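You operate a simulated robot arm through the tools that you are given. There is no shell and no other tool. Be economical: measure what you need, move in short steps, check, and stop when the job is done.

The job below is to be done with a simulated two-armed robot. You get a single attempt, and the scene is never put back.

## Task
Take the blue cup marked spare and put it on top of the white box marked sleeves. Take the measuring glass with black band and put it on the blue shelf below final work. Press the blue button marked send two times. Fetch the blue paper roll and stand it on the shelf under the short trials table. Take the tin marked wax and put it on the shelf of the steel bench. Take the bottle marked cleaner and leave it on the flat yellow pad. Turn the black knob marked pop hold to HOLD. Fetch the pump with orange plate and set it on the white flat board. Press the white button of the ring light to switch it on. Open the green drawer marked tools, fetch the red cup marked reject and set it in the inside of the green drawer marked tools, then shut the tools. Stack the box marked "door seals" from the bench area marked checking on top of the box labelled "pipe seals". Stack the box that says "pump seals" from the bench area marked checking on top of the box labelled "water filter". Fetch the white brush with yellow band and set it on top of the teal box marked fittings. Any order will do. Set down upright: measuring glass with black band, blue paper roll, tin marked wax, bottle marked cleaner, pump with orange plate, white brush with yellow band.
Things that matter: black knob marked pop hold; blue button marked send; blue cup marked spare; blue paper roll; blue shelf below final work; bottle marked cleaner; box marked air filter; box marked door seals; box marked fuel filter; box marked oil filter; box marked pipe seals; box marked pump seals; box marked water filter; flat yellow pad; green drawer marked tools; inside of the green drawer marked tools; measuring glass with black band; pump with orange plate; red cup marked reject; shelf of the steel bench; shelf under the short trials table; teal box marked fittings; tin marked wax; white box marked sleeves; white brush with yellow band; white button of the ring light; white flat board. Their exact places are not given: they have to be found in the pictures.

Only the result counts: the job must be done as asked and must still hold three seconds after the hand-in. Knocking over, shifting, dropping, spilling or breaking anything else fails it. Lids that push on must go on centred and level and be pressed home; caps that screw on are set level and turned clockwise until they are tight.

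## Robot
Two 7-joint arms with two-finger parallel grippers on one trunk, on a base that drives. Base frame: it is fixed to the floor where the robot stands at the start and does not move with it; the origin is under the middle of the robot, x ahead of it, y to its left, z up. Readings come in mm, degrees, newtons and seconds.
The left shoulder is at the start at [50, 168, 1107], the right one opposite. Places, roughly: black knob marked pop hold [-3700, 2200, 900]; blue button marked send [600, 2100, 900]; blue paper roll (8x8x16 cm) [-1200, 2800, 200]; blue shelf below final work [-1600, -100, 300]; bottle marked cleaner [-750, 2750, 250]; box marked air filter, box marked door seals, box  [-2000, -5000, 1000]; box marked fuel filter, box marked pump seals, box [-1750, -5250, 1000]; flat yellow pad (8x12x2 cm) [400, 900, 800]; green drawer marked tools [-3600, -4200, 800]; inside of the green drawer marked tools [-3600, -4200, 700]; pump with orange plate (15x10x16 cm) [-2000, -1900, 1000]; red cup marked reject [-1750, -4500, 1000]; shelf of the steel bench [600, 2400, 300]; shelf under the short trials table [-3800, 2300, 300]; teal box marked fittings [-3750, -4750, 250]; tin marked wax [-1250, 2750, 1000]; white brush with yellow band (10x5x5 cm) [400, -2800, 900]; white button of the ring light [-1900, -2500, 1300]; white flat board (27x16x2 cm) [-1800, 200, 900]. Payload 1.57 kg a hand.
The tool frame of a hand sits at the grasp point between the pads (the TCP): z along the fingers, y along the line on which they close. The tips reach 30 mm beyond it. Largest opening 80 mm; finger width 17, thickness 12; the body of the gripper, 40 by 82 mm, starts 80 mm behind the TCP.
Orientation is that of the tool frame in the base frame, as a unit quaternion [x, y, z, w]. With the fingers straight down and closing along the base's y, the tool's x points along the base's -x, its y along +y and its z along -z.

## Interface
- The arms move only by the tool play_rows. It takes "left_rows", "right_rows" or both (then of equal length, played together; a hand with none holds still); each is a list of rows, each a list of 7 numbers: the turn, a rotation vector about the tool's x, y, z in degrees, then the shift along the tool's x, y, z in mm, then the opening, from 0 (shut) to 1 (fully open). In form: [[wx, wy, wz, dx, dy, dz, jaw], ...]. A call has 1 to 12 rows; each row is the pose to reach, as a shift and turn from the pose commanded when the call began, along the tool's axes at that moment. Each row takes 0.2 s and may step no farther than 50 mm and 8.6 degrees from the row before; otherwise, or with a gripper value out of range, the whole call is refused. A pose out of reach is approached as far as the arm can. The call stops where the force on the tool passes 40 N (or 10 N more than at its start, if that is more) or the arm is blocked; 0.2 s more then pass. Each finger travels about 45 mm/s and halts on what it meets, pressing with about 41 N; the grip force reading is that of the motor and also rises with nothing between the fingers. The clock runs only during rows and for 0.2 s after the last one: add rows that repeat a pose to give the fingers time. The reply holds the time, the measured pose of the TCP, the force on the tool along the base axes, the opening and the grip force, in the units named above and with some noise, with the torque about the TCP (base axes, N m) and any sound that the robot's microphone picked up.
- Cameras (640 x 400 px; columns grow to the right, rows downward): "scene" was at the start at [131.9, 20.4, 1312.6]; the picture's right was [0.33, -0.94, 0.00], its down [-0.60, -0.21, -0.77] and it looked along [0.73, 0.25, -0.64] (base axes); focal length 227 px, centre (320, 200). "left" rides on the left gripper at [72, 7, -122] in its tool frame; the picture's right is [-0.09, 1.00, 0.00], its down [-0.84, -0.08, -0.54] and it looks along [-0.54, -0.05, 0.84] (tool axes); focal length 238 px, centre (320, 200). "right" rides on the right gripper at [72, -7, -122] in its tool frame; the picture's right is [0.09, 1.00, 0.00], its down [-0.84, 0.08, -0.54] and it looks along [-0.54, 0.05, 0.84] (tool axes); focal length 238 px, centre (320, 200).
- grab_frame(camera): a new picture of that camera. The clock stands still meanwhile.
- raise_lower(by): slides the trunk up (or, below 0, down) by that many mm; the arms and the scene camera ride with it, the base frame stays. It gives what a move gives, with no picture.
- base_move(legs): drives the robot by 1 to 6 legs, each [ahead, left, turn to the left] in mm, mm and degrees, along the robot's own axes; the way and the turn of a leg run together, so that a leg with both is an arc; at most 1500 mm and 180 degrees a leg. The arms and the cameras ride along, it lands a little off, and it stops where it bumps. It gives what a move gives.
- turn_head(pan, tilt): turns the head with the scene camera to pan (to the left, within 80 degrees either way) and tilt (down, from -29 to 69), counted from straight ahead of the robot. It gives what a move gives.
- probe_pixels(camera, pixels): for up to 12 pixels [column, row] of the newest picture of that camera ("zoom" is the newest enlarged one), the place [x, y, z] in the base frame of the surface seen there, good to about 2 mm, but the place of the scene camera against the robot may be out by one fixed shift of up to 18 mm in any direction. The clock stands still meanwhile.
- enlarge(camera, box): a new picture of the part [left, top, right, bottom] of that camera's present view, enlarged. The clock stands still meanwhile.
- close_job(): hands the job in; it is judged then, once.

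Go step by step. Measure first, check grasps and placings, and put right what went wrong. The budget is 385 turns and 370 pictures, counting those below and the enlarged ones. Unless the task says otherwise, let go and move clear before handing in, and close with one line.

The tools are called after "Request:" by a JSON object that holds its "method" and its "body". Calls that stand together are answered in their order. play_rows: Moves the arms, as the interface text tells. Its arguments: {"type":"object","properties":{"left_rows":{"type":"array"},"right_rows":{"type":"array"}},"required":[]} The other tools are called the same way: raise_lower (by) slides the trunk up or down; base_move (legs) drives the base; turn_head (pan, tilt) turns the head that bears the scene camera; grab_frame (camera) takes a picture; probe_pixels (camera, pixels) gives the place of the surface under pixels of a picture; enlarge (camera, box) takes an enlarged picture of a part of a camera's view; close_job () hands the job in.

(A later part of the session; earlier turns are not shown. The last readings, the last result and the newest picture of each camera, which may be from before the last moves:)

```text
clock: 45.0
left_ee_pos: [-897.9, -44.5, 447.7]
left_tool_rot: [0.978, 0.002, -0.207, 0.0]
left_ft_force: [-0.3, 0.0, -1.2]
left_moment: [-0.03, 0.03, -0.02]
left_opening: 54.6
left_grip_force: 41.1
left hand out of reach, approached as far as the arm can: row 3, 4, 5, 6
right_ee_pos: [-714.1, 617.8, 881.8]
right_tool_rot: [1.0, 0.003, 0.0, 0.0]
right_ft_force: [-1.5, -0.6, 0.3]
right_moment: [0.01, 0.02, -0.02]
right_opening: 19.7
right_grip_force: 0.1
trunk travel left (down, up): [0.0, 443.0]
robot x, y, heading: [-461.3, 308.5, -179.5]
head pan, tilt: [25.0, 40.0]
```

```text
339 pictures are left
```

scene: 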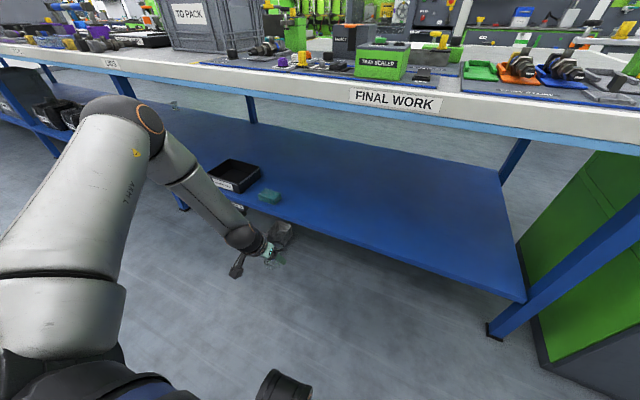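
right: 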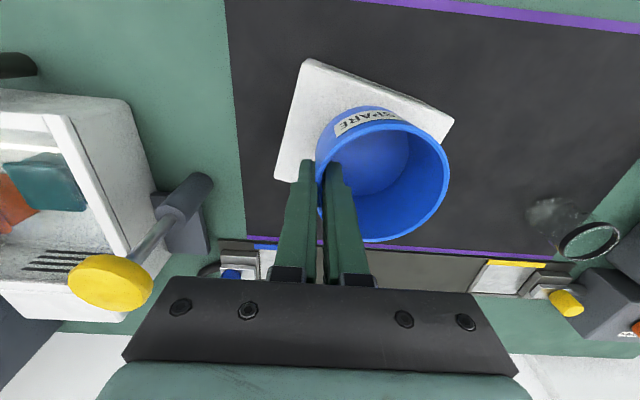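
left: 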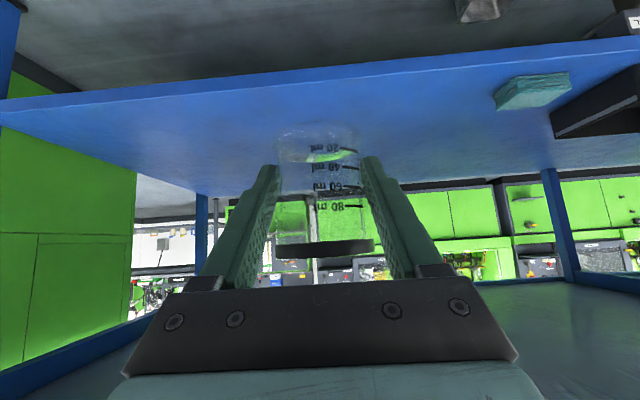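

Still limited; I'll bring the hand to fully down-pointing and continue lowering, a bit closer in.

Request:
{"method": "play_rows", "body": {"left_rows": [[0, 8, 0, 0, 0, 0, 0.4], [0, 16, 0, 0, 0, 0, 0.4], [0, 24, 0, 0, 0, 0, 0.4], [0, 24, 0, 30, 0, 25, 0.4], [0, 24, 0, 55, -10, 50, 0.4], [0, 24, 0, 75, -20, 85, 0.4], [0, 24, 0, 90, -30, 120, 0.4], [0, 24, 0, 90, -30, 120, 0.4]]}}

Request:
{"method": "grab_frame", "body": {"camera": "scene"}}

```text
clock: 46.8
left_ee_pos: [-828.7, -37.2, 433.7]
left_tool_rot: [1.0, 0.002, 0.0, -0.001]
left_ft_force: [-1.0, 0.2, -0.8]
left_moment: [-0.04, -0.04, -0.02]
left_opening: 55.1
left_grip_force: 41.5
left hand out of reach, approached as far as the arm can: row 2, 3, 4, 5, 6, 7, 8
right_ee_pos: [-712.9, 616.3, 881.8]
right_tool_rot: [1.0, 0.003, 0.0, 0.0]
right_ft_force: [0.4, -0.8, -0.1]
right_moment: [0.0, -0.04, 0.03]
right_opening: 20.0
right_grip_force: 0.1
trunk travel left (down, up): [0.0, 443.0]
robot x, y, heading: [-457.9, 307.4, -179.6]
head pan, tilt: [25.0, 40.0]
```

```text
338 pictures are left
```

scene: 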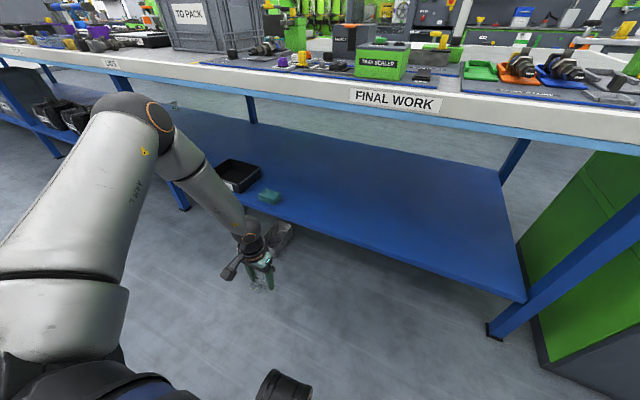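

I need to know how big the base is to see how near it can drive. I'll look down at it and probe.

Request:
{"method": "turn_head", "body": {"pan": 0, "tilt": 69}}

Request:
{"method": "grab_frame", "body": {"camera": "scene"}}

Request:
{"method": "probe_pixels", "body": {"camera": "scene", "pixels": [[320, 380], [320, 330], [280, 380], [360, 380], [200, 380], [440, 380], [320, 290]]}}

```text
clock: 47.8
left_ee_pos: [-827.1, -37.4, 433.7]
left_tool_rot: [1.0, 0.003, 0.002, 0.0]
left_ft_force: [0.3, 0.3, -0.1]
left_moment: [0.03, 0.0, 0.0]
left_opening: 54.8
left_grip_force: 40.6
right_ee_pos: [-714.5, 616.9, 882.8]
right_tool_rot: [1.0, 0.002, 0.0, 0.0]
right_ft_force: [-0.3, -0.8, -0.1]
right_moment: [0.03, 0.02, -0.02]
right_opening: 20.1
right_grip_force: 0.1
trunk travel left (down, up): [0.0, 443.0]
robot x, y, heading: [-452.0, 309.8, -179.7]
head pan, tilt: [0.0, 68.8]
```

```text
337 pictures are left
```

scene: 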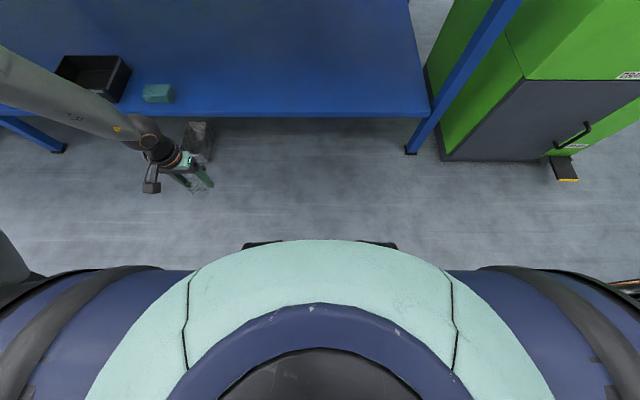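

```text
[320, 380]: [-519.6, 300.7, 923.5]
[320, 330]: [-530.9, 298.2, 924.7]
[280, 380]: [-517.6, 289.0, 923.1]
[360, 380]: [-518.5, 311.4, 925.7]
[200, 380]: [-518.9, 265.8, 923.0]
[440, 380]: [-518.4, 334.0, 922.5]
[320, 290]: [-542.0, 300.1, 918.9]
```

Two dark base corners show at (262,245) and (378,245); probing them.

Request:
{"method": "probe_pixels", "body": {"camera": "scene", "pixels": [[262, 243], [378, 243], [250, 246], [390, 245], [320, 242], [320, 118], [200, 160], [160, 92]]}}

```text
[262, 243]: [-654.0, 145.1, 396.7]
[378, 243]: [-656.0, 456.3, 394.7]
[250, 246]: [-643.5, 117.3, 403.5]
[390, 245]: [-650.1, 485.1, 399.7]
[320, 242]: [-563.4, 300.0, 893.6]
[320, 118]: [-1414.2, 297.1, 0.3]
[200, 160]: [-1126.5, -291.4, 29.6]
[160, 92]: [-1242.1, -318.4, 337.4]
```

Base front is about 200 mm ahead of the axis up to z≈397. I'll look at the left arm's elbow and wrist to understand what limits it.

Request:
{"method": "turn_head", "body": {"pan": 45, "tilt": 40}}

Request:
{"method": "grab_frame", "body": {"camera": "scene"}}

```text
clock: 48.9
left_ee_pos: [-829.3, -38.4, 434.9]
left_tool_rot: [1.0, 0.003, 0.001, 0.0]
left_ft_force: [0.3, -0.4, -0.7]
left_moment: [-0.04, 0.02, 0.0]
left_opening: 54.6
left_grip_force: 40.9
right_ee_pos: [-714.2, 617.1, 880.7]
right_tool_rot: [1.0, 0.003, 0.001, 0.0]
right_ft_force: [0.1, -0.4, -0.1]
right_moment: [0.03, 0.0, -0.03]
right_opening: 20.1
right_grip_force: 0.1
trunk travel left (down, up): [0.0, 443.0]
robot x, y, heading: [-460.5, 309.3, -179.9]
head pan, tilt: [45.0, 40.0]
```

```text
336 pictures are left
```

scene: 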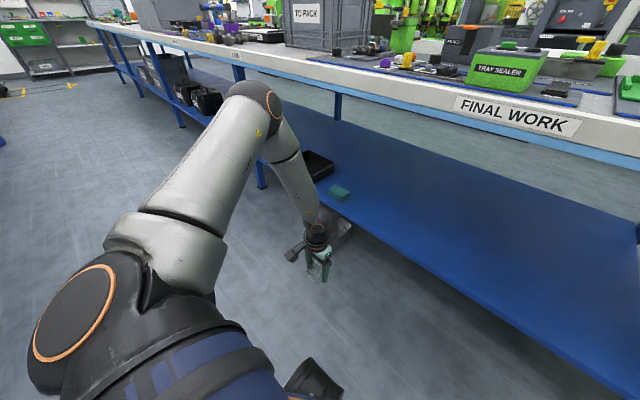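

Request:
{"method": "probe_pixels", "body": {"camera": "scene", "pixels": [[75, 315], [160, 240], [220, 150], [250, 100], [275, 105], [290, 165], [310, 215], [318, 235], [318, 258]]}}

```text
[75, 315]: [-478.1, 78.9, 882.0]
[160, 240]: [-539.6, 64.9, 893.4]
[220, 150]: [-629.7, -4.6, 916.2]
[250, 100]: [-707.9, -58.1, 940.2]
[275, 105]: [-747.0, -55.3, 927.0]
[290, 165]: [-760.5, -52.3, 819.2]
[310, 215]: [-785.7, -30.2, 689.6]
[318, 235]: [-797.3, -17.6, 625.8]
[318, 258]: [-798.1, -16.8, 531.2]
```

The elbow is still high (z≈900) with the upper arm level. I'll try bringing the hand inward to about (340,150) ahead of the robot and then lowering, where low reach is documented.

Request:
{"method": "play_rows", "body": {"left_rows": [[0, 0, 0, 5, -40, 0, 0.4], [0, 0, 0, 12, -80, 0, 0.4], [0, 0, 0, 20, -120, 0, 0.4], [0, 0, 0, 30, -160, 0, 0.4], [0, 0, 0, 31, -195, 0, 0.4], [0, 0, 0, 31, -195, 40, 0.4], [0, 0, 0, 31, -195, 80, 0.4], [0, 0, 0, 31, -195, 90, 0.4]]}}

Request:
{"method": "grab_frame", "body": {"camera": "scene"}}

```text
clock: 50.7
left_ee_pos: [-782.4, 79.1, 471.6]
left_tool_rot: [1.0, 0.003, 0.001, 0.0]
left_ft_force: [-0.8, -0.4, -0.3]
left_moment: [-0.02, 0.0, -0.01]
left_opening: 54.6
left_grip_force: 41.1
left hand out of reach, approached as far as the arm can: row 1, 2, 3, 4, 5, 6, 7, 8
right_ee_pos: [-714.3, 616.8, 882.2]
right_tool_rot: [1.0, 0.003, 0.001, -0.001]
right_ft_force: [0.3, 0.2, 1.5]
right_moment: [-0.02, 0.03, 0.04]
right_opening: 20.0
right_grip_force: 0.1
trunk travel left (down, up): [0.0, 443.0]
robot x, y, heading: [-461.6, 309.9, -179.6]
head pan, tilt: [45.0, 40.0]
```

```text
335 pictures are left
```

scene: 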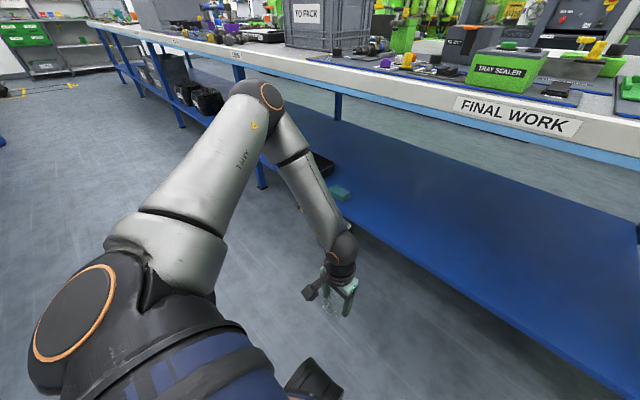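

Only the forearm moves; the shoulder seems pinned at a limit. I'll test whether yawing the hand frees it (rotating 32° about the tool axis, then lowering).

Request:
{"method": "play_rows", "body": {"left_rows": [[0, 0, 8, 0, 0, 0, 0.4], [0, 0, 16, 0, 0, 0, 0.4], [0, 0, 24, 0, 0, 0, 0.4], [0, 0, 32, 0, 0, 0, 0.4], [0, 0, 32, 0, 0, 20, 0.4], [0, 0, 32, 0, 0, 40, 0.4], [0, 0, 32, 0, 0, 40, 0.4]]}}

Request:
{"method": "play_rows", "body": {"left_rows": [[0, 0, -8, 0, 0, 0, 0.4], [0, 0, -16, 0, 0, 0, 0.4], [0, 0, -24, 0, 0, 0, 0.4], [0, 0, -32, 0, 0, 0, 0.4], [0, 0, -40, 0, 0, 0, 0.4], [0, 0, -48, 0, 0, 0, 0.4], [0, 0, -56, 0, 0, 0, 0.4], [0, 0, -64, 0, 0, 0, 0.4], [0, 0, -64, 0, 0, 20, 0.4], [0, 0, -64, 0, 0, 40, 0.4], [0, 0, -64, 0, 0, 40, 0.4]]}}

```text
clock: 52.3
left_ee_pos: [-775.7, 61.7, 458.8]
left_tool_rot: [0.962, -0.273, 0.001, -0.001]
left_ft_force: [-0.1, 0.5, -0.3]
left_moment: [0.02, -0.01, 0.0]
left_opening: 54.9
left_grip_force: 41.3
left hand out of reach, approached as far as the arm can: row 5, 6, 7
right_ee_pos: [-713.6, 616.8, 882.5]
right_tool_rot: [1.0, 0.003, -0.001, -0.001]
right_ft_force: [0.2, -0.2, -0.1]
right_moment: [0.02, 0.01, -0.01]
right_opening: 20.0
right_grip_force: 0.1
trunk travel left (down, up): [0.0, 443.0]
robot x, y, heading: [-459.2, 306.5, -179.5]
head pan, tilt: [45.0, 40.0]
```

```text
clock: 54.7
left_ee_pos: [-771.8, 50.1, 451.6]
left_tool_rot: [0.961, 0.278, 0.002, -0.001]
left_ft_force: [1.6, -0.1, -0.7]
left_moment: [0.0, 0.02, 0.02]
left_opening: 54.9
left_grip_force: 40.6
left hand out of reach, approached as far as the arm can: row 9, 10, 11
right_ee_pos: [-714.1, 616.7, 882.0]
right_tool_rot: [1.0, 0.002, -0.001, 0.0]
right_ft_force: [-0.2, -0.3, 0.0]
right_moment: [-0.01, -0.02, 0.0]
right_opening: 20.0
right_grip_force: 0.0
trunk travel left (down, up): [0.0, 443.0]
robot x, y, heading: [-460.2, 307.9, -179.7]
head pan, tilt: [45.0, 40.0]
```

Yaw makes no difference. I'll undo it while drawing the hand back toward the robot's side, to see if the upper arm swings into another posture.

Request:
{"method": "play_rows", "body": {"left_rows": [[0, 0, 8, 12, 33, -10, 0.4], [0, 0, 16, 25, 66, -20, 0.4], [0, 0, 24, 37, 100, -30, 0.4], [0, 0, 32, 50, 133, -30, 0.4], [0, 0, 32, 62, 166, -30, 0.4], [0, 0, 32, 75, 200, -30, 0.4], [0, 0, 32, 75, 200, 10, 0.4], [0, 0, 32, 75, 200, 50, 0.4], [0, 0, 32, 75, 200, 90, 0.4], [0, 0, 32, 75, 200, 90, 0.4]]}}

Request:
{"method": "grab_frame", "body": {"camera": "scene"}}

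```text
clock: 56.9
left_ee_pos: [-602.4, -78.5, 362.4]
left_tool_rot: [1.0, 0.001, 0.001, 0.0]
left_ft_force: [-0.3, 0.4, 0.0]
left_moment: [0.0, 0.0, 0.01]
left_opening: 54.9
left_grip_force: 41.1
right_ee_pos: [-713.4, 616.2, 883.1]
right_tool_rot: [1.0, 0.002, 0.0, 0.0]
right_ft_force: [0.1, 0.2, 0.5]
right_moment: [-0.01, 0.01, 0.0]
right_opening: 19.9
right_grip_force: 0.1
trunk travel left (down, up): [0.0, 443.0]
robot x, y, heading: [-460.3, 308.0, -179.5]
head pan, tilt: [45.0, 40.0]
```

```text
334 pictures are left
```

scene: 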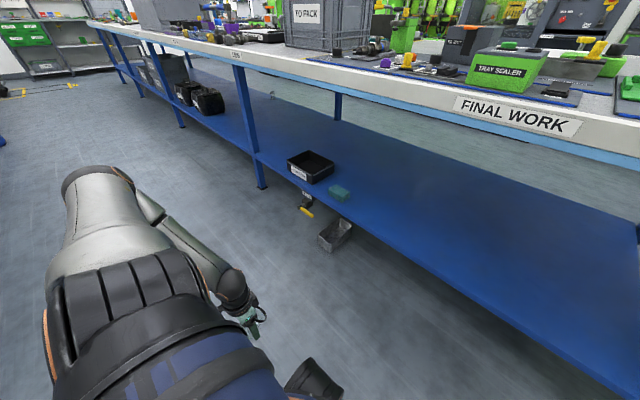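

That worked: z=362 reached with the elbow out to the side. Now I'll try moving forward at this height from the new posture.

Request:
{"method": "play_rows", "body": {"left_rows": [[0, 0, 0, -40, -5, 0, 0.4], [0, 0, 0, -80, -10, 0, 0.4], [0, 0, 0, -120, -20, 0, 0.4], [0, 0, 0, -160, -30, 0, 0.4], [0, 0, 0, -200, -45, 0, 0.4], [0, 0, 0, -240, -60, 0, 0.4], [0, 0, 0, -280, -80, 0, 0.4], [0, 0, 0, -280, -80, 0, 0.4]]}}

Request:
{"method": "grab_frame", "body": {"camera": "scene"}}

```text
clock: 58.7
left_ee_pos: [-882.3, 1.1, 360.9]
left_tool_rot: [1.0, 0.003, 0.0, 0.0]
left_ft_force: [-0.4, 0.1, -1.5]
left_moment: [0.02, 0.02, -0.02]
left_opening: 54.9
left_grip_force: 41.5
right_ee_pos: [-713.2, 617.4, 882.8]
right_tool_rot: [1.0, 0.003, 0.0, 0.0]
right_ft_force: [0.3, -0.7, 1.0]
right_moment: [0.0, -0.04, 0.0]
right_opening: 20.2
right_grip_force: 0.0
trunk travel left (down, up): [0.0, 443.0]
robot x, y, heading: [-454.1, 309.3, -179.7]
head pan, tilt: [45.0, 40.0]
```

```text
333 pictures are left
```

scene: 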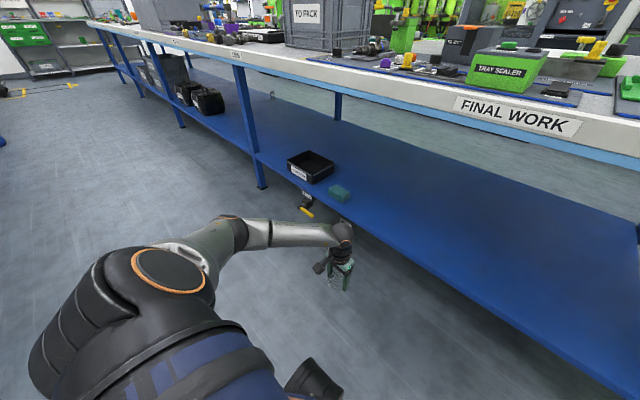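

The arm is now in a low posture at z=361. I'll extend to about 485 mm ahead with 20 mm more height, check, then drive in.

Request:
{"method": "play_rows", "body": {"left_rows": [[0, 0, 0, -30, 0, -10, 0.4], [0, 0, 0, -60, 0, -20, 0.4], [0, 0, 0, -60, 0, -20, 0.4]]}}

Request:
{"method": "base_move", "body": {"legs": [[200, 0, 0]]}}

Request:
{"method": "grab_frame", "body": {"camera": "scene"}}

Request:
{"method": "grab_frame", "body": {"camera": "left"}}

```text
clock: 59.5
left_ee_pos: [-943.9, 0.3, 382.8]
left_tool_rot: [1.0, 0.003, 0.002, 0.0]
left_ft_force: [0.0, -0.6, -0.6]
left_moment: [0.01, 0.02, 0.01]
left_opening: 54.7
left_grip_force: 40.6
right_ee_pos: [-714.3, 616.1, 881.1]
right_tool_rot: [1.0, 0.003, 0.0, 0.0]
right_ft_force: [0.6, 0.5, 0.0]
right_moment: [0.02, 0.01, -0.01]
right_opening: 20.1
right_grip_force: 0.0
trunk travel left (down, up): [0.0, 443.0]
robot x, y, heading: [-458.6, 310.9, -179.7]
head pan, tilt: [45.0, 40.0]
```

```text
clock: 61.1
left_ee_pos: [-1142.7, -0.4, 383.9]
left_tool_rot: [1.0, 0.002, 0.0, 0.0]
left_ft_force: [-0.3, -1.0, -0.6]
left_moment: [0.02, 0.02, 0.02]
left_opening: 54.6
left_grip_force: 41.2
right_ee_pos: [-912.9, 616.3, 882.7]
right_tool_rot: [1.0, 0.0, 0.0, 0.001]
right_ft_force: [-0.6, 0.8, -0.3]
right_moment: [-0.02, 0.01, -0.02]
right_opening: 20.1
right_grip_force: 0.1
trunk travel left (down, up): [0.0, 443.0]
robot x, y, heading: [-656.1, 307.3, -179.8]
head pan, tilt: [45.0, 40.0]
```

```text
332 pictures are left
```

scene: 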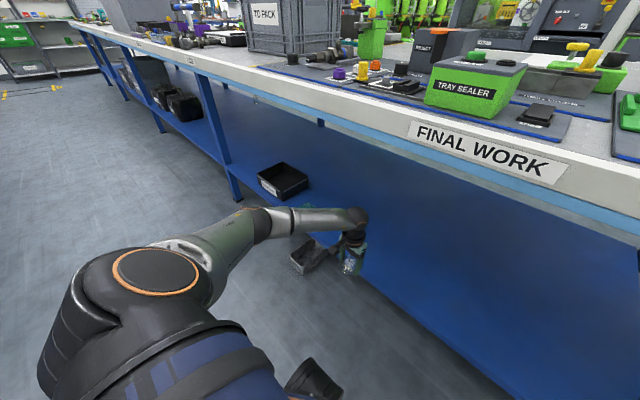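

```text
331 pictures are left
```

left: 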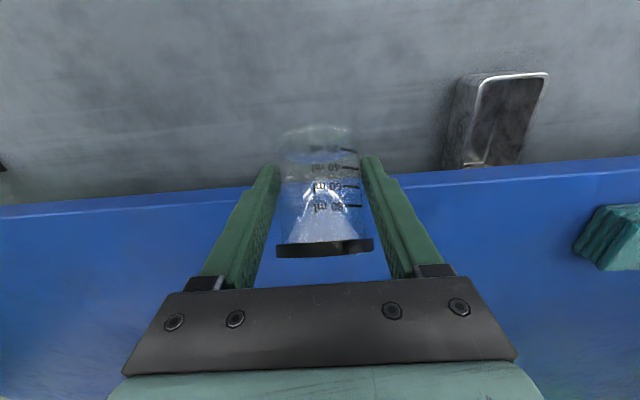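

The glass rotated rigidly with the hand, so it is tilted 48° now; I must pitch the hand back up 48° to make it upright. Doing that here in the clear.

Request:
{"method": "play_rows", "body": {"left_rows": [[0, -8, 0, 0, 0, 0, 0.4], [0, -16, 0, 0, 0, 0, 0.4], [0, -24, 0, 0, 0, 0, 0.4], [0, -32, 0, 0, 0, 0, 0.4], [0, -40, 0, 0, 0, 0, 0.4], [0, -48, 0, 0, 0, 0, 0.4], [0, -48, 0, 0, 0, 0, 0.4]]}}

Request:
{"method": "grab_frame", "body": {"camera": "left"}}

Request:
{"method": "grab_frame", "body": {"camera": "scene"}}

```text
clock: 62.7
left_ee_pos: [-1149.9, 15.9, 386.6]
left_tool_rot: [0.945, -0.01, -0.327, -0.011]
left_ft_force: [0.1, 0.3, 0.1]
left_moment: [-0.01, 0.02, 0.01]
left_opening: 54.9
left_grip_force: 40.9
left hand out of reach, approached as far as the arm can: row 5, 6, 7
right_ee_pos: [-912.5, 616.3, 883.8]
right_tool_rot: [1.0, 0.001, 0.001, 0.0]
right_ft_force: [-0.4, -0.2, 0.2]
right_moment: [-0.02, 0.02, 0.03]
right_opening: 19.9
right_grip_force: 0.0
trunk travel left (down, up): [0.0, 443.0]
robot x, y, heading: [-659.1, 309.2, -179.9]
head pan, tilt: [45.0, 40.0]
```

```text
330 pictures are left
```

left: 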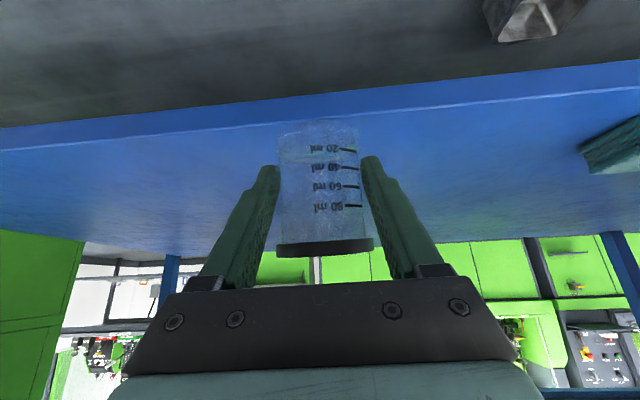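

```text
329 pictures are left
```

scene: 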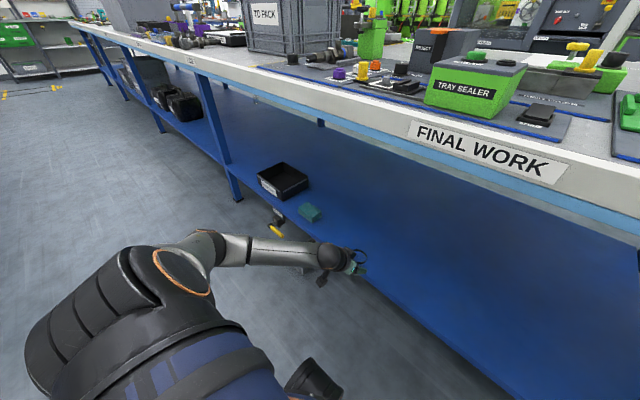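

Pitch reached 38°. I'll pull the hand back 60 mm and add the last 10° there.

Request:
{"method": "play_rows", "body": {"left_rows": [[0, 0, 0, 23, 0, -18, 0.4], [0, 0, 0, 47, 0, -37, 0.4], [0, -5, 0, 47, 0, -37, 0.4], [0, -10.5, 0, 47, 0, -37, 0.4], [0, -10.5, 0, 47, 0, -37, 0.4]]}}

```text
clock: 63.9
left_ee_pos: [-1084.1, 16.3, 378.3]
left_tool_rot: [0.916, 0.03, -0.397, -0.042]
left_ft_force: [-0.4, -1.0, -1.8]
left_moment: [0.02, -0.01, -0.02]
left_opening: 54.8
left_grip_force: 41.2
left hand out of reach, approached as far as the arm can: row 2, 3, 4, 5
right_ee_pos: [-911.6, 616.4, 881.6]
right_tool_rot: [1.0, 0.001, 0.0, 0.0]
right_ft_force: [0.6, 0.4, 0.1]
right_moment: [0.01, -0.01, 0.01]
right_opening: 19.6
right_grip_force: 0.0
trunk travel left (down, up): [0.0, 443.0]
robot x, y, heading: [-660.3, 308.0, -179.9]
head pan, tilt: [45.0, 40.0]
```

Pitch is 47° but a ~6° roll crept in. I'll move 40 mm outward and ask for the exact upright orientation.

Request:
{"method": "play_rows", "body": {"left_rows": [[0, 0, 0, -10, 20, 10, 0.4], [0, 0, 0, -10, 40, 10, 0.4], [-3, -1, 5.1, -10, 40, 10, 0.4], [-3, -1, 5.1, -10, 40, 10, 0.4]]}}

```text
clock: 64.9
left_ee_pos: [-1094.8, -21.6, 375.5]
left_tool_rot: [0.914, 0.0, -0.405, 0.0]
left_ft_force: [-0.1, -0.9, -0.6]
left_moment: [-0.02, 0.0, -0.04]
left_opening: 54.5
left_grip_force: 41.1
right_ee_pos: [-911.8, 616.6, 881.2]
right_tool_rot: [1.0, 0.001, 0.0, 0.0]
right_ft_force: [0.2, 0.5, 0.8]
right_moment: [0.02, 0.0, 0.02]
right_opening: 20.2
right_grip_force: 0.1
trunk travel left (down, up): [0.0, 443.0]
robot x, y, heading: [-660.7, 306.2, -179.9]
head pan, tilt: [45.0, 40.0]
```

Orientation is exactly upright now. Driving 160 mm in so the glass comes over the shelf, ~75 mm inside its edge.

Request:
{"method": "base_move", "body": {"legs": [[160, 0, 0]]}}

Request:
{"method": "grab_frame", "body": {"camera": "left"}}

Request:
{"method": "grab_frame", "body": {"camera": "scene"}}

```text
clock: 66.3
left_ee_pos: [-1256.5, -24.3, 374.9]
left_tool_rot: [0.914, 0.002, -0.405, 0.0]
left_ft_force: [0.7, -1.0, -0.9]
left_moment: [-0.01, -0.01, -0.01]
left_opening: 54.8
left_grip_force: 41.2
right_ee_pos: [-1073.6, 616.1, 881.4]
right_tool_rot: [1.0, 0.002, 0.0, 0.0]
right_ft_force: [0.4, 0.1, 0.6]
right_moment: [-0.01, 0.0, -0.03]
right_opening: 19.8
right_grip_force: 0.0
trunk travel left (down, up): [0.0, 443.0]
robot x, y, heading: [-820.6, 308.8, -179.9]
head pan, tilt: [45.0, 40.0]
```

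```text
328 pictures are left
```

left: 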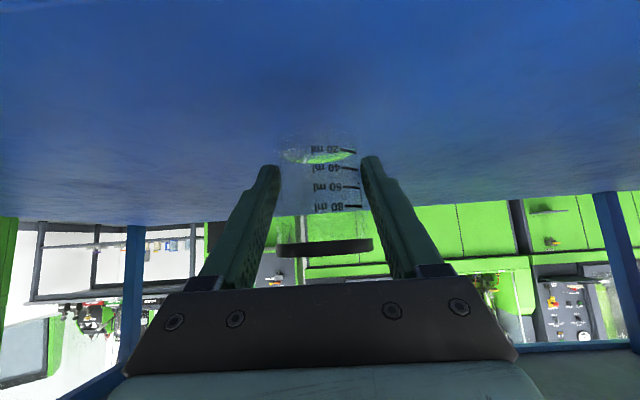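

```text
327 pictures are left
```

scene: 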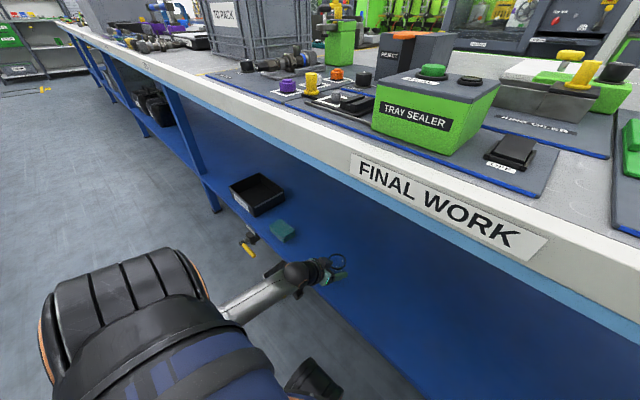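

Lowering 36 mm toward the expected contact height and reading the force.

Request:
{"method": "play_rows", "body": {"left_rows": [[0, 0, 0, 9, 0, 8, 0.4], [0, 0, 0, 18, 0, 16, 0.4], [0, 0, 0, 25, 0, 22, 0.4], [0, 0, 0, 27, 0, 24, 0.4]]}}

Request:
{"method": "grab_frame", "body": {"camera": "left"}}

```text
clock: 67.3
left_ee_pos: [-1255.7, -24.7, 338.2]
left_tool_rot: [0.915, 0.0, -0.403, -0.002]
left_ft_force: [0.6, 0.0, -1.1]
left_moment: [0.04, 0.03, -0.03]
left_opening: 54.8
left_grip_force: 41.4
right_ee_pos: [-1074.7, 615.7, 881.5]
right_tool_rot: [1.0, 0.003, 0.0, 0.0]
right_ft_force: [0.1, 0.7, -0.7]
right_moment: [0.02, -0.02, -0.03]
right_opening: 20.1
right_grip_force: 0.1
trunk travel left (down, up): [0.0, 443.0]
robot x, y, heading: [-818.4, 304.7, -179.7]
head pan, tilt: [45.0, 40.0]
```

```text
326 pictures are left
```

left: 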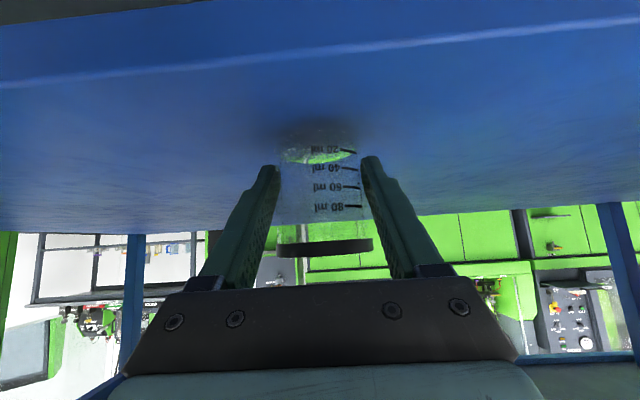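

No contact yet at 338. Lowering 4 mm more in small steps.

Request:
{"method": "play_rows", "body": {"left_rows": [[0, 0, 0, 1.5, 0, 1.4, 0.4], [0, 0, 0, 3, 0, 2.7, 0.4], [0, 0, 0, 3, 0, 2.7, 0.4]]}}

```text
clock: 68.1
left_ee_pos: [-1256.4, -24.2, 335.7]
left_tool_rot: [0.914, 0.002, -0.405, -0.002]
left_ft_force: [-0.3, 0.1, -0.3]
left_moment: [-0.01, -0.04, 0.01]
left_opening: 54.8
left_grip_force: 41.0
right_ee_pos: [-1074.8, 615.5, 882.0]
right_tool_rot: [1.0, 0.002, 0.0, 0.0]
right_ft_force: [0.7, -0.2, 0.6]
right_moment: [0.01, -0.04, -0.02]
right_opening: 20.1
right_grip_force: 0.0
trunk travel left (down, up): [0.0, 443.0]
robot x, y, heading: [-820.8, 307.7, -179.8]
head pan, tilt: [45.0, 40.0]
```

Request:
{"method": "play_rows", "body": {"left_rows": [[0, 0, 0, 1.2, 0, 1.1, 0.4], [0, 0, 0, 2.2, 0, 2, 0.4], [0, 0, 0, 3.3, 0, 3, 0.4], [0, 0, 0, 3.3, 0, 3, 0.4]]}}

```text
clock: 69.1
left_ee_pos: [-1258.7, -25.1, 333.0]
left_tool_rot: [0.913, 0.0, -0.408, -0.002]
left_ft_force: [2.8, 1.1, 21.5]
left_moment: [-0.08, -0.41, -0.01]
left_opening: 54.9
left_grip_force: 40.8
right_ee_pos: [-1072.8, 615.2, 882.9]
right_tool_rot: [1.0, 0.002, -0.001, 0.0]
right_ft_force: [0.0, -0.2, -0.1]
right_moment: [0.01, -0.03, 0.0]
right_opening: 19.9
right_grip_force: 0.1
trunk travel left (down, up): [0.0, 443.0]
robot x, y, heading: [-819.1, 307.9, -179.7]
head pan, tilt: [45.0, 40.0]
```

Contact (21 N). Opening slowly and drawing back along the tool axis.

Request:
{"method": "play_rows", "body": {"left_rows": [[0, 0, 0, -1.5, 0, -1.3, 0.4], [0, 0, 0, -1.5, 0, -1.3, 0.75], [0, 0, 0, -1.5, 0, -1.3, 0.9], [0, 0, 0, -1.5, 0, -1.3, 1], [0, 0, 0, -1.5, 0, -1.3, 1], [0, 0, 0, -1.5, 0, -30, 1], [0, 0, 0, -1.5, 0, -65, 1], [0, 0, 0, -1.5, 0, -105, 1], [0, 0, 0, -1.5, 0, -120, 1]]}}

Request:
{"method": "grab_frame", "body": {"camera": "left"}}

```text
clock: 71.1
left_ee_pos: [-1168.2, -23.9, 412.0]
left_tool_rot: [0.915, 0.002, -0.404, 0.0]
left_ft_force: [-0.5, -0.2, 0.4]
left_moment: [-0.01, -0.02, 0.04]
left_opening: 80.1
left_grip_force: 0.1
right_ee_pos: [-1073.7, 614.9, 882.7]
right_tool_rot: [1.0, 0.003, -0.001, 0.0]
right_ft_force: [0.4, 0.5, 0.0]
right_moment: [0.0, 0.01, -0.03]
right_opening: 19.8
right_grip_force: 0.1
trunk travel left (down, up): [0.0, 443.0]
robot x, y, heading: [-817.4, 307.5, -179.7]
head pan, tilt: [45.0, 40.0]
```

```text
325 pictures are left
```

left: 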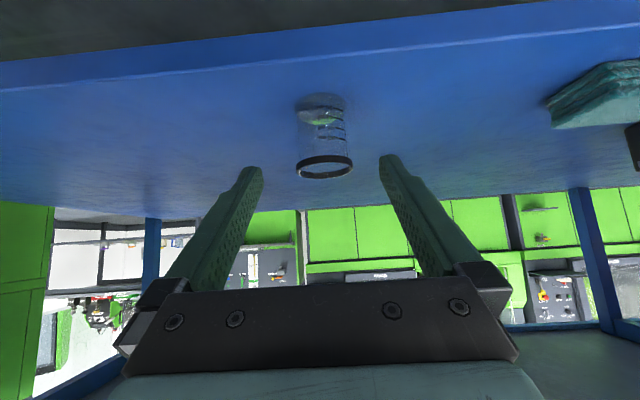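

The glass stands upright on the shelf. Backing out, turning to face +y, and heading toward the storage rack to look for the bottle, tin and paper roll.

Request:
{"method": "base_move", "body": {"legs": [[-400, 0, 0], [0, 0, -90], [800, 0, 0]]}}

Request:
{"method": "turn_head", "body": {"pan": 10, "tilt": 20}}

Request:
{"method": "grab_frame", "body": {"camera": "scene"}}

```text
clock: 81.3
left_ee_pos: [-741.1, 1445.8, 411.7]
left_tool_rot: [-0.645, 0.648, 0.285, 0.288]
left_ft_force: [-0.3, 1.0, -0.4]
left_moment: [0.02, -0.02, 0.03]
left_opening: 80.2
left_grip_force: 0.2
right_ee_pos: [-101.5, 1346.8, 883.0]
right_tool_rot: [-0.706, 0.708, 0.0, 0.0]
right_ft_force: [0.0, -0.3, -0.3]
right_moment: [0.01, 0.03, -0.03]
right_opening: 20.0
right_grip_force: 0.1
trunk travel left (down, up): [0.0, 443.0]
robot x, y, heading: [-413.4, 1092.9, 89.8]
head pan, tilt: [45.0, 40.0]
```

```text
clock: 82.3
left_ee_pos: [-740.3, 1444.8, 410.8]
left_tool_rot: [-0.645, 0.648, 0.285, 0.288]
left_ft_force: [0.5, 0.4, 0.3]
left_moment: [-0.03, 0.03, 0.0]
left_opening: 80.0
left_grip_force: 0.0
right_ee_pos: [-101.0, 1346.9, 882.4]
right_tool_rot: [-0.707, 0.708, 0.001, 0.001]
right_ft_force: [-0.3, -0.5, 0.7]
right_moment: [-0.03, 0.01, 0.01]
right_opening: 20.2
right_grip_force: 0.1
trunk travel left (down, up): [0.0, 443.0]
robot x, y, heading: [-412.3, 1092.9, 89.9]
head pan, tilt: [10.0, 20.0]
```

```text
324 pictures are left
```

scene: 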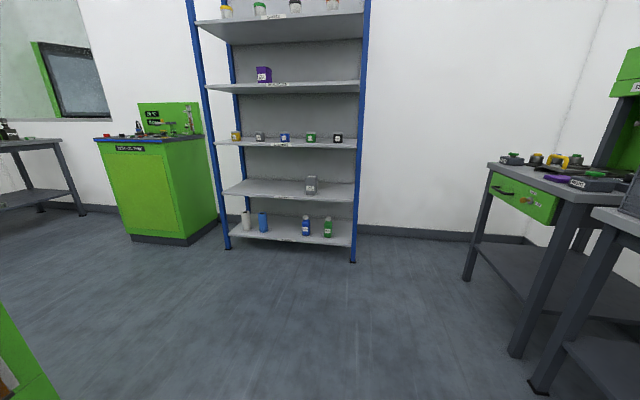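

The rack is ahead: bottom shelf holds a white roll, blue roll, blue and green bottles; mid shelf holds tins. Zooming to read labels and probing.

Request:
{"method": "enlarge", "body": {"camera": "scene", "box": [220, 120, 360, 150]}}

Request:
{"method": "enlarge", "body": {"camera": "scene", "box": [230, 170, 360, 250]}}

Request:
{"method": "probe_pixels", "body": {"camera": "scene", "pixels": [[236, 136], [260, 136], [284, 137], [311, 138], [338, 138], [311, 185], [247, 220], [263, 222], [305, 226], [327, 227], [285, 235], [300, 192]]}}

```text
4.57 times, centred on (290, 135) of scene
```

zoom: 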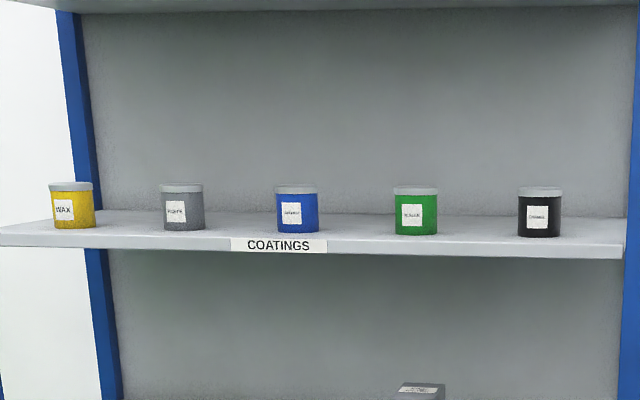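

```text
4.92 times, centred on (295, 210) of scene
```

zoom: 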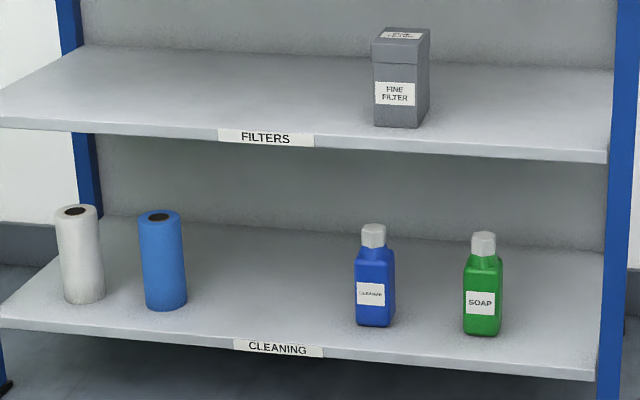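

```text
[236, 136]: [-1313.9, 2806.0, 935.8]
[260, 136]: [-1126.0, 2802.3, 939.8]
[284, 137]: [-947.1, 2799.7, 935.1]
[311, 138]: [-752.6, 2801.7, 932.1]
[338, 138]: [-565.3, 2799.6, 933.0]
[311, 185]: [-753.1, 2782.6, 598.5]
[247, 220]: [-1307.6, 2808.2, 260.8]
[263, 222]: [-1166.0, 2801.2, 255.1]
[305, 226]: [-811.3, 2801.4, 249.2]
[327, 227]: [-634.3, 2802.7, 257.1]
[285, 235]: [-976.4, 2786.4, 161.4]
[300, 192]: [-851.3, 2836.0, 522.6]
```

The wax tin is at (-1314,2806,935), cleaner bottle at (-811,2801,250) on a shelf at z≈161, and the blue roll at (-1166,2801). I can serve the tin with the left hand and the bottle with the right from one stand near x≈-1062. Driving there and raising the trunk.

Request:
{"method": "base_move", "body": {"legs": [[850, 0, 0], [0, 650, 0]]}}

Request:
{"method": "raise_lower", "body": {"by": 275}}

Request:
{"method": "turn_head", "body": {"pan": 15, "tilt": 40}}

Request:
{"method": "grab_frame", "body": {"camera": "scene"}}

```text
clock: 89.9
left_ee_pos: [-1365.1, 2304.6, 410.9]
left_tool_rot: [-0.637, 0.656, 0.282, 0.291]
left_ft_force: [-0.4, 0.2, -0.1]
left_moment: [0.03, -0.02, 0.05]
left_opening: 79.7
left_grip_force: 0.0
right_ee_pos: [-728.9, 2191.8, 881.4]
right_tool_rot: [-0.697, 0.717, 0.001, 0.0]
right_ft_force: [-0.4, 0.2, -0.2]
right_moment: [0.0, 0.03, -0.04]
right_opening: 20.0
right_grip_force: 0.1
trunk travel left (down, up): [0.0, 443.0]
robot x, y, heading: [-1041.3, 1945.2, 88.5]
head pan, tilt: [10.0, 20.0]
```

```text
clock: 92.7
left_ee_pos: [-1364.4, 2305.7, 686.1]
left_tool_rot: [-0.637, 0.656, 0.282, 0.291]
left_ft_force: [0.5, -0.7, -0.2]
left_moment: [0.0, 0.0, 0.03]
left_opening: 80.0
left_grip_force: 0.2
right_ee_pos: [-728.0, 2191.3, 1156.8]
right_tool_rot: [-0.697, 0.717, 0.001, 0.0]
right_ft_force: [0.1, -0.3, 0.3]
right_moment: [-0.04, 0.0, -0.01]
right_opening: 20.0
right_grip_force: 0.0
trunk travel left (down, up): [-275.0, 168.0]
robot x, y, heading: [-1046.8, 1943.7, 88.6]
head pan, tilt: [10.0, 20.0]
```

```text
clock: 93.5
left_ee_pos: [-1364.7, 2306.7, 685.7]
left_tool_rot: [-0.636, 0.657, 0.281, 0.292]
left_ft_force: [0.6, 0.7, 0.7]
left_moment: [0.03, 0.0, -0.01]
left_opening: 80.1
left_grip_force: 0.0
right_ee_pos: [-728.5, 2192.0, 1157.2]
right_tool_rot: [-0.697, 0.717, 0.0, 0.0]
right_ft_force: [0.0, -0.1, 1.1]
right_moment: [0.01, -0.03, 0.0]
right_opening: 19.9
right_grip_force: 0.1
trunk travel left (down, up): [-275.0, 168.0]
robot x, y, heading: [-1046.4, 1948.2, 88.4]
head pan, tilt: [15.0, 40.0]
```

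```text
321 pictures are left
```

scene: 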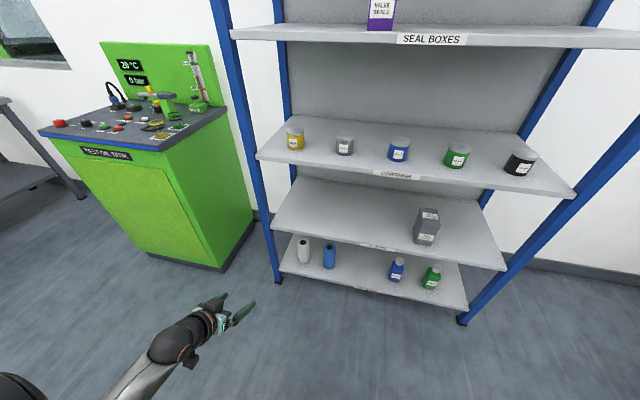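

Squaring heading to 90° and raising the left hand 300 mm in the open to the tin's level.

Request:
{"method": "base_move", "body": {"legs": [[0, 0, 1.5]]}}

Request:
{"method": "play_rows", "body": {"left_rows": [[0, 0, 0, -30, 0, -27, 1], [0, 0, 0, -60, 0, -54, 1], [0, 0, 0, -90, 0, -81, 1], [0, 0, 0, -120, 0, -108, 1], [0, 0, 0, -150, 0, -135, 1], [0, 0, 0, -180, 0, -162, 1], [0, 0, 0, -210, 0, -189, 1], [0, 0, 0, -223, 0, -200, 1], [0, 0, 0, -223, 0, -200, 1]]}}

Request:
{"method": "grab_frame", "body": {"camera": "left"}}

Request:
{"method": "probe_pixels", "body": {"camera": "scene", "pixels": [[260, 158], [575, 192], [300, 165], [296, 131], [290, 143], [290, 267], [400, 292], [285, 270], [398, 262], [330, 245]]}}

```text
clock: 94.3
left_ee_pos: [-1374.1, 2297.7, 686.0]
left_tool_rot: [-0.646, 0.647, 0.287, 0.287]
left_ft_force: [0.5, 0.7, 0.2]
left_moment: [-0.01, 0.0, 0.04]
left_opening: 80.0
left_grip_force: 0.1
right_ee_pos: [-735.6, 2199.8, 1157.7]
right_tool_rot: [-0.706, 0.708, 0.0, 0.0]
right_ft_force: [0.3, 0.2, 0.2]
right_moment: [-0.01, -0.01, -0.03]
right_opening: 20.3
right_grip_force: 0.1
trunk travel left (down, up): [-275.0, 168.0]
robot x, y, heading: [-1046.1, 1946.9, 89.8]
head pan, tilt: [15.0, 40.0]
```

```text
clock: 96.3
left_ee_pos: [-1399.6, 2330.8, 990.4]
left_tool_rot: [-0.645, 0.648, 0.285, 0.287]
left_ft_force: [1.1, -0.5, 0.0]
left_moment: [0.02, 0.01, -0.01]
left_opening: 79.9
left_grip_force: 0.1
left hand out of reach, approached as far as the arm can: row 4, 5, 6, 7, 8, 9
right_ee_pos: [-736.1, 2199.5, 1157.0]
right_tool_rot: [-0.706, 0.708, 0.001, 0.001]
right_ft_force: [-0.5, 0.1, 0.4]
right_moment: [-0.01, 0.02, 0.01]
right_opening: 19.8
right_grip_force: 0.1
trunk travel left (down, up): [-275.0, 168.0]
robot x, y, heading: [-1046.0, 1945.4, 89.7]
head pan, tilt: [15.0, 40.0]
```

```text
320 pictures are left
```

left: 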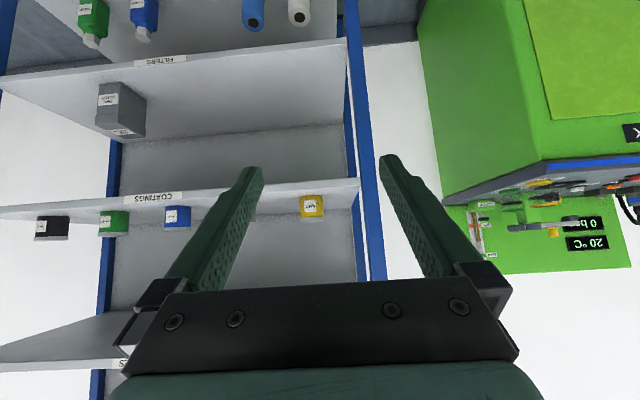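

```text
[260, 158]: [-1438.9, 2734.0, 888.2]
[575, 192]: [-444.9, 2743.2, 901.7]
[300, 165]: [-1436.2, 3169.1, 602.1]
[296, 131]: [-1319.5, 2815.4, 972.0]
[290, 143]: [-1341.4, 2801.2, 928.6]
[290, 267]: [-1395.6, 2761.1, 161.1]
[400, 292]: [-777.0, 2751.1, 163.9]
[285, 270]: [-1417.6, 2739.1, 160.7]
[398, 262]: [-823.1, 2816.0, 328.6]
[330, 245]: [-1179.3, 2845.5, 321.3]
```

The tin shows at (311,206) in the left picture. Zooming and probing it via the wrist camera.

Request:
{"method": "enlarge", "body": {"camera": "left", "box": [270, 170, 370, 240]}}

Request:
{"method": "probe_pixels", "body": {"camera": "left", "pixels": [[311, 205], [302, 205], [321, 205], [312, 216], [312, 196], [340, 190], [280, 190], [350, 182], [365, 200]]}}

```text
5.71 times, centred on (320, 205) of left
```

zoom: 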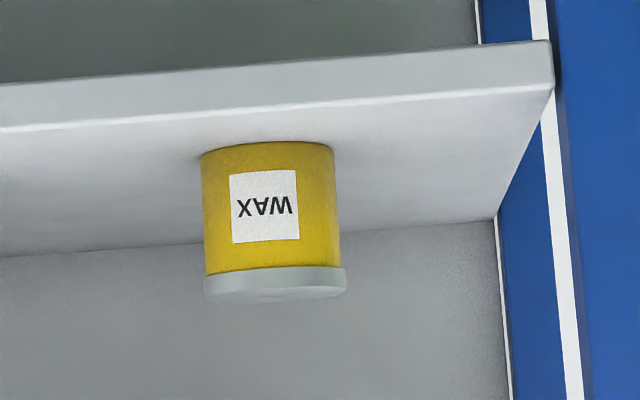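

```text
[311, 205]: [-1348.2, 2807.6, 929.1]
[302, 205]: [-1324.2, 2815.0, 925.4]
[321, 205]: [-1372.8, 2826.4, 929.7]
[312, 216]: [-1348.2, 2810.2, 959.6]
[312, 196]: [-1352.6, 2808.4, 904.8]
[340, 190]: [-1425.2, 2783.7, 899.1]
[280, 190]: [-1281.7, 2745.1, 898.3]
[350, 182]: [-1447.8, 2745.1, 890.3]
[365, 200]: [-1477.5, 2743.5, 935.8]
```

From the wrist camera the tin stands at about (-1348,2839), z 898–968, ~64 mm wide. Driving 340 mm ahead, after shifting the hand 45 mm inward to line up.

Request:
{"method": "play_rows", "body": {"left_rows": [[0, 0, 0, 0, -25, 0, 1], [0, 0, 0, 0, -50, 0, 1], [0, 0, 0, 0, -50, 0, 1]]}}

Request:
{"method": "base_move", "body": {"legs": [[340, 0, 0]]}}

Request:
{"method": "grab_frame", "body": {"camera": "left"}}

```text
clock: 97.1
left_ee_pos: [-1356.2, 2352.2, 993.1]
left_tool_rot: [-0.645, 0.647, 0.285, 0.288]
left_ft_force: [0.2, 0.6, -0.5]
left_moment: [0.01, 0.0, 0.03]
left_opening: 80.1
left_grip_force: 0.0
left hand out of reach, approached as far as the arm can: row 1, 2, 3
right_ee_pos: [-735.1, 2199.1, 1157.1]
right_tool_rot: [-0.707, 0.708, 0.0, 0.001]
right_ft_force: [-0.5, -0.1, 0.3]
right_moment: [-0.02, 0.01, 0.01]
right_opening: 20.2
right_grip_force: 0.2
trunk travel left (down, up): [-275.0, 168.0]
robot x, y, heading: [-1045.6, 1945.6, 90.0]
head pan, tilt: [15.0, 40.0]
```

```text
clock: 99.3
left_ee_pos: [-1357.5, 2683.7, 993.5]
left_tool_rot: [-0.646, 0.647, 0.285, 0.287]
left_ft_force: [-1.0, 0.0, -0.3]
left_moment: [-0.01, 0.06, 0.0]
left_opening: 80.0
left_grip_force: 0.0
right_ee_pos: [-734.9, 2531.6, 1156.8]
right_tool_rot: [0.707, -0.707, 0.0, -0.001]
right_ft_force: [-0.2, 0.1, 0.1]
right_moment: [-0.01, 0.01, 0.01]
right_opening: 20.1
right_grip_force: 0.0
trunk travel left (down, up): [-275.0, 168.0]
robot x, y, heading: [-1046.4, 2273.6, 90.0]
head pan, tilt: [15.0, 40.0]
```

```text
318 pictures are left
```

left: 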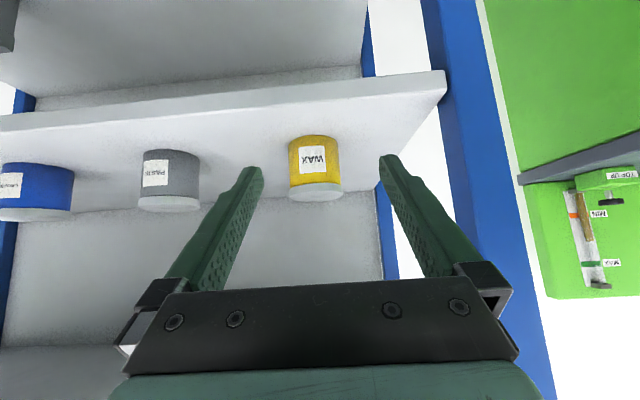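

Request:
{"method": "probe_pixels", "body": {"camera": "left", "pixels": [[291, 165], [338, 165], [314, 165], [316, 193], [291, 188], [341, 188], [314, 138], [316, 200], [315, 132], [445, 90]]}}

```text
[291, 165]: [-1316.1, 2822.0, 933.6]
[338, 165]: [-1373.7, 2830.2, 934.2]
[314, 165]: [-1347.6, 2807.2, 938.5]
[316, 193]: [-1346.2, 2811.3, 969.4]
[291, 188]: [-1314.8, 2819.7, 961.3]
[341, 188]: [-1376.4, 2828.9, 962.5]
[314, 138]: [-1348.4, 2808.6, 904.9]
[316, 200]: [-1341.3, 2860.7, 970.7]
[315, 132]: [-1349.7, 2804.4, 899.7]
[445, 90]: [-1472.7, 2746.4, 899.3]
```

Tin centre is (-1346,2838), z 899–970. Driving 50 mm more, then aligning and advancing the open fingers around it.

Request:
{"method": "base_move", "body": {"legs": [[50, 0, 0]]}}

Request:
{"method": "play_rows", "body": {"left_rows": [[0, 0, 0, -12, -6, 10, 1], [0, 0, 0, -25, -11, 20, 1], [0, 0, 0, -25, -11, 40, 1], [0, 0, 0, -25, -11, 40, 1]]}}

Request:
{"method": "grab_frame", "body": {"camera": "left"}}

```text
clock: 100.2
left_ee_pos: [-1356.3, 2733.6, 993.8]
left_tool_rot: [-0.645, 0.649, 0.284, 0.287]
left_ft_force: [-0.1, 0.1, -0.4]
left_moment: [0.01, -0.01, 0.01]
left_opening: 79.9
left_grip_force: 0.0
right_ee_pos: [-734.5, 2581.0, 1156.7]
right_tool_rot: [-0.706, 0.708, 0.0, 0.001]
right_ft_force: [0.1, -0.8, 0.1]
right_moment: [-0.01, 0.03, 0.04]
right_opening: 20.3
right_grip_force: 0.0
trunk travel left (down, up): [-275.0, 168.0]
robot x, y, heading: [-1047.3, 2321.5, 89.9]
head pan, tilt: [15.0, 40.0]
```

```text
clock: 101.2
left_ee_pos: [-1345.0, 2780.2, 986.3]
left_tool_rot: [-0.646, 0.648, 0.284, 0.287]
left_ft_force: [-0.1, 0.9, -0.8]
left_moment: [-0.01, 0.0, 0.02]
left_opening: 80.1
left_grip_force: 0.0
right_ee_pos: [-734.5, 2579.8, 1156.9]
right_tool_rot: [-0.706, 0.708, 0.0, 0.0]
right_ft_force: [0.0, -0.4, -0.6]
right_moment: [0.0, -0.01, 0.01]
right_opening: 20.0
right_grip_force: 0.0
trunk travel left (down, up): [-275.0, 168.0]
robot x, y, heading: [-1042.6, 2327.3, 89.9]
head pan, tilt: [15.0, 40.0]
```

```text
317 pictures are left
```

left: 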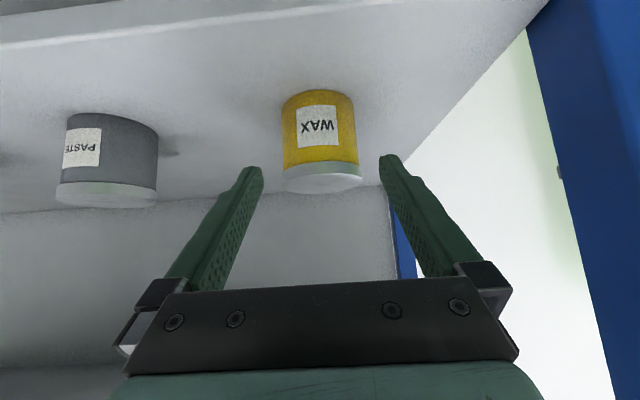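

Well centred (column 321). Advancing 76 mm and closing.

Request:
{"method": "play_rows", "body": {"left_rows": [[0, 0, 0, 0, 0, 38, 1], [0, 0, 0, 0, 0, 76, 1], [0, 0, 0, 0, 0, 76, 1], [0, 0, 0, 0, 0, 76, 0.7], [0, 0, 0, 0, 0, 76, 0.5], [0, 0, 0, 0, 0, 76, 0.4], [0, 0, 0, 0, 0, 76, 0.4]]}}

Request:
{"method": "grab_frame", "body": {"camera": "left"}}

```text
clock: 102.8
left_ee_pos: [-1345.6, 2835.6, 934.1]
left_tool_rot: [-0.646, 0.648, 0.285, 0.286]
left_ft_force: [0.4, 0.8, -0.2]
left_moment: [0.04, -0.08, -0.02]
left_opening: 66.0
left_grip_force: 40.3
right_ee_pos: [-735.7, 2580.7, 1157.2]
right_tool_rot: [-0.706, 0.708, 0.001, 0.001]
right_ft_force: [0.2, 0.1, 0.8]
right_moment: [0.02, 0.0, 0.01]
right_opening: 20.0
right_grip_force: 0.0
trunk travel left (down, up): [-275.0, 168.0]
robot x, y, heading: [-1046.0, 2324.7, 89.9]
head pan, tilt: [15.0, 40.0]
```

```text
316 pictures are left
```

left: 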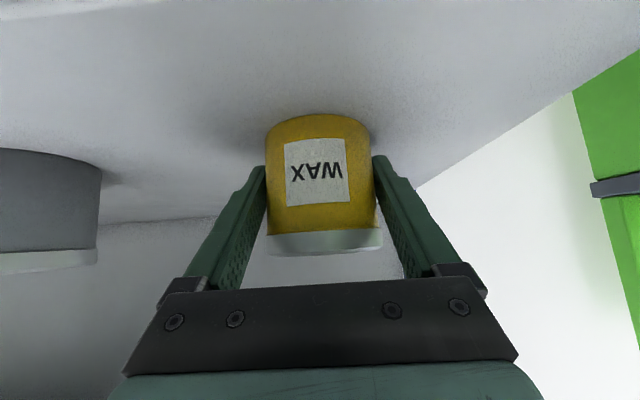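

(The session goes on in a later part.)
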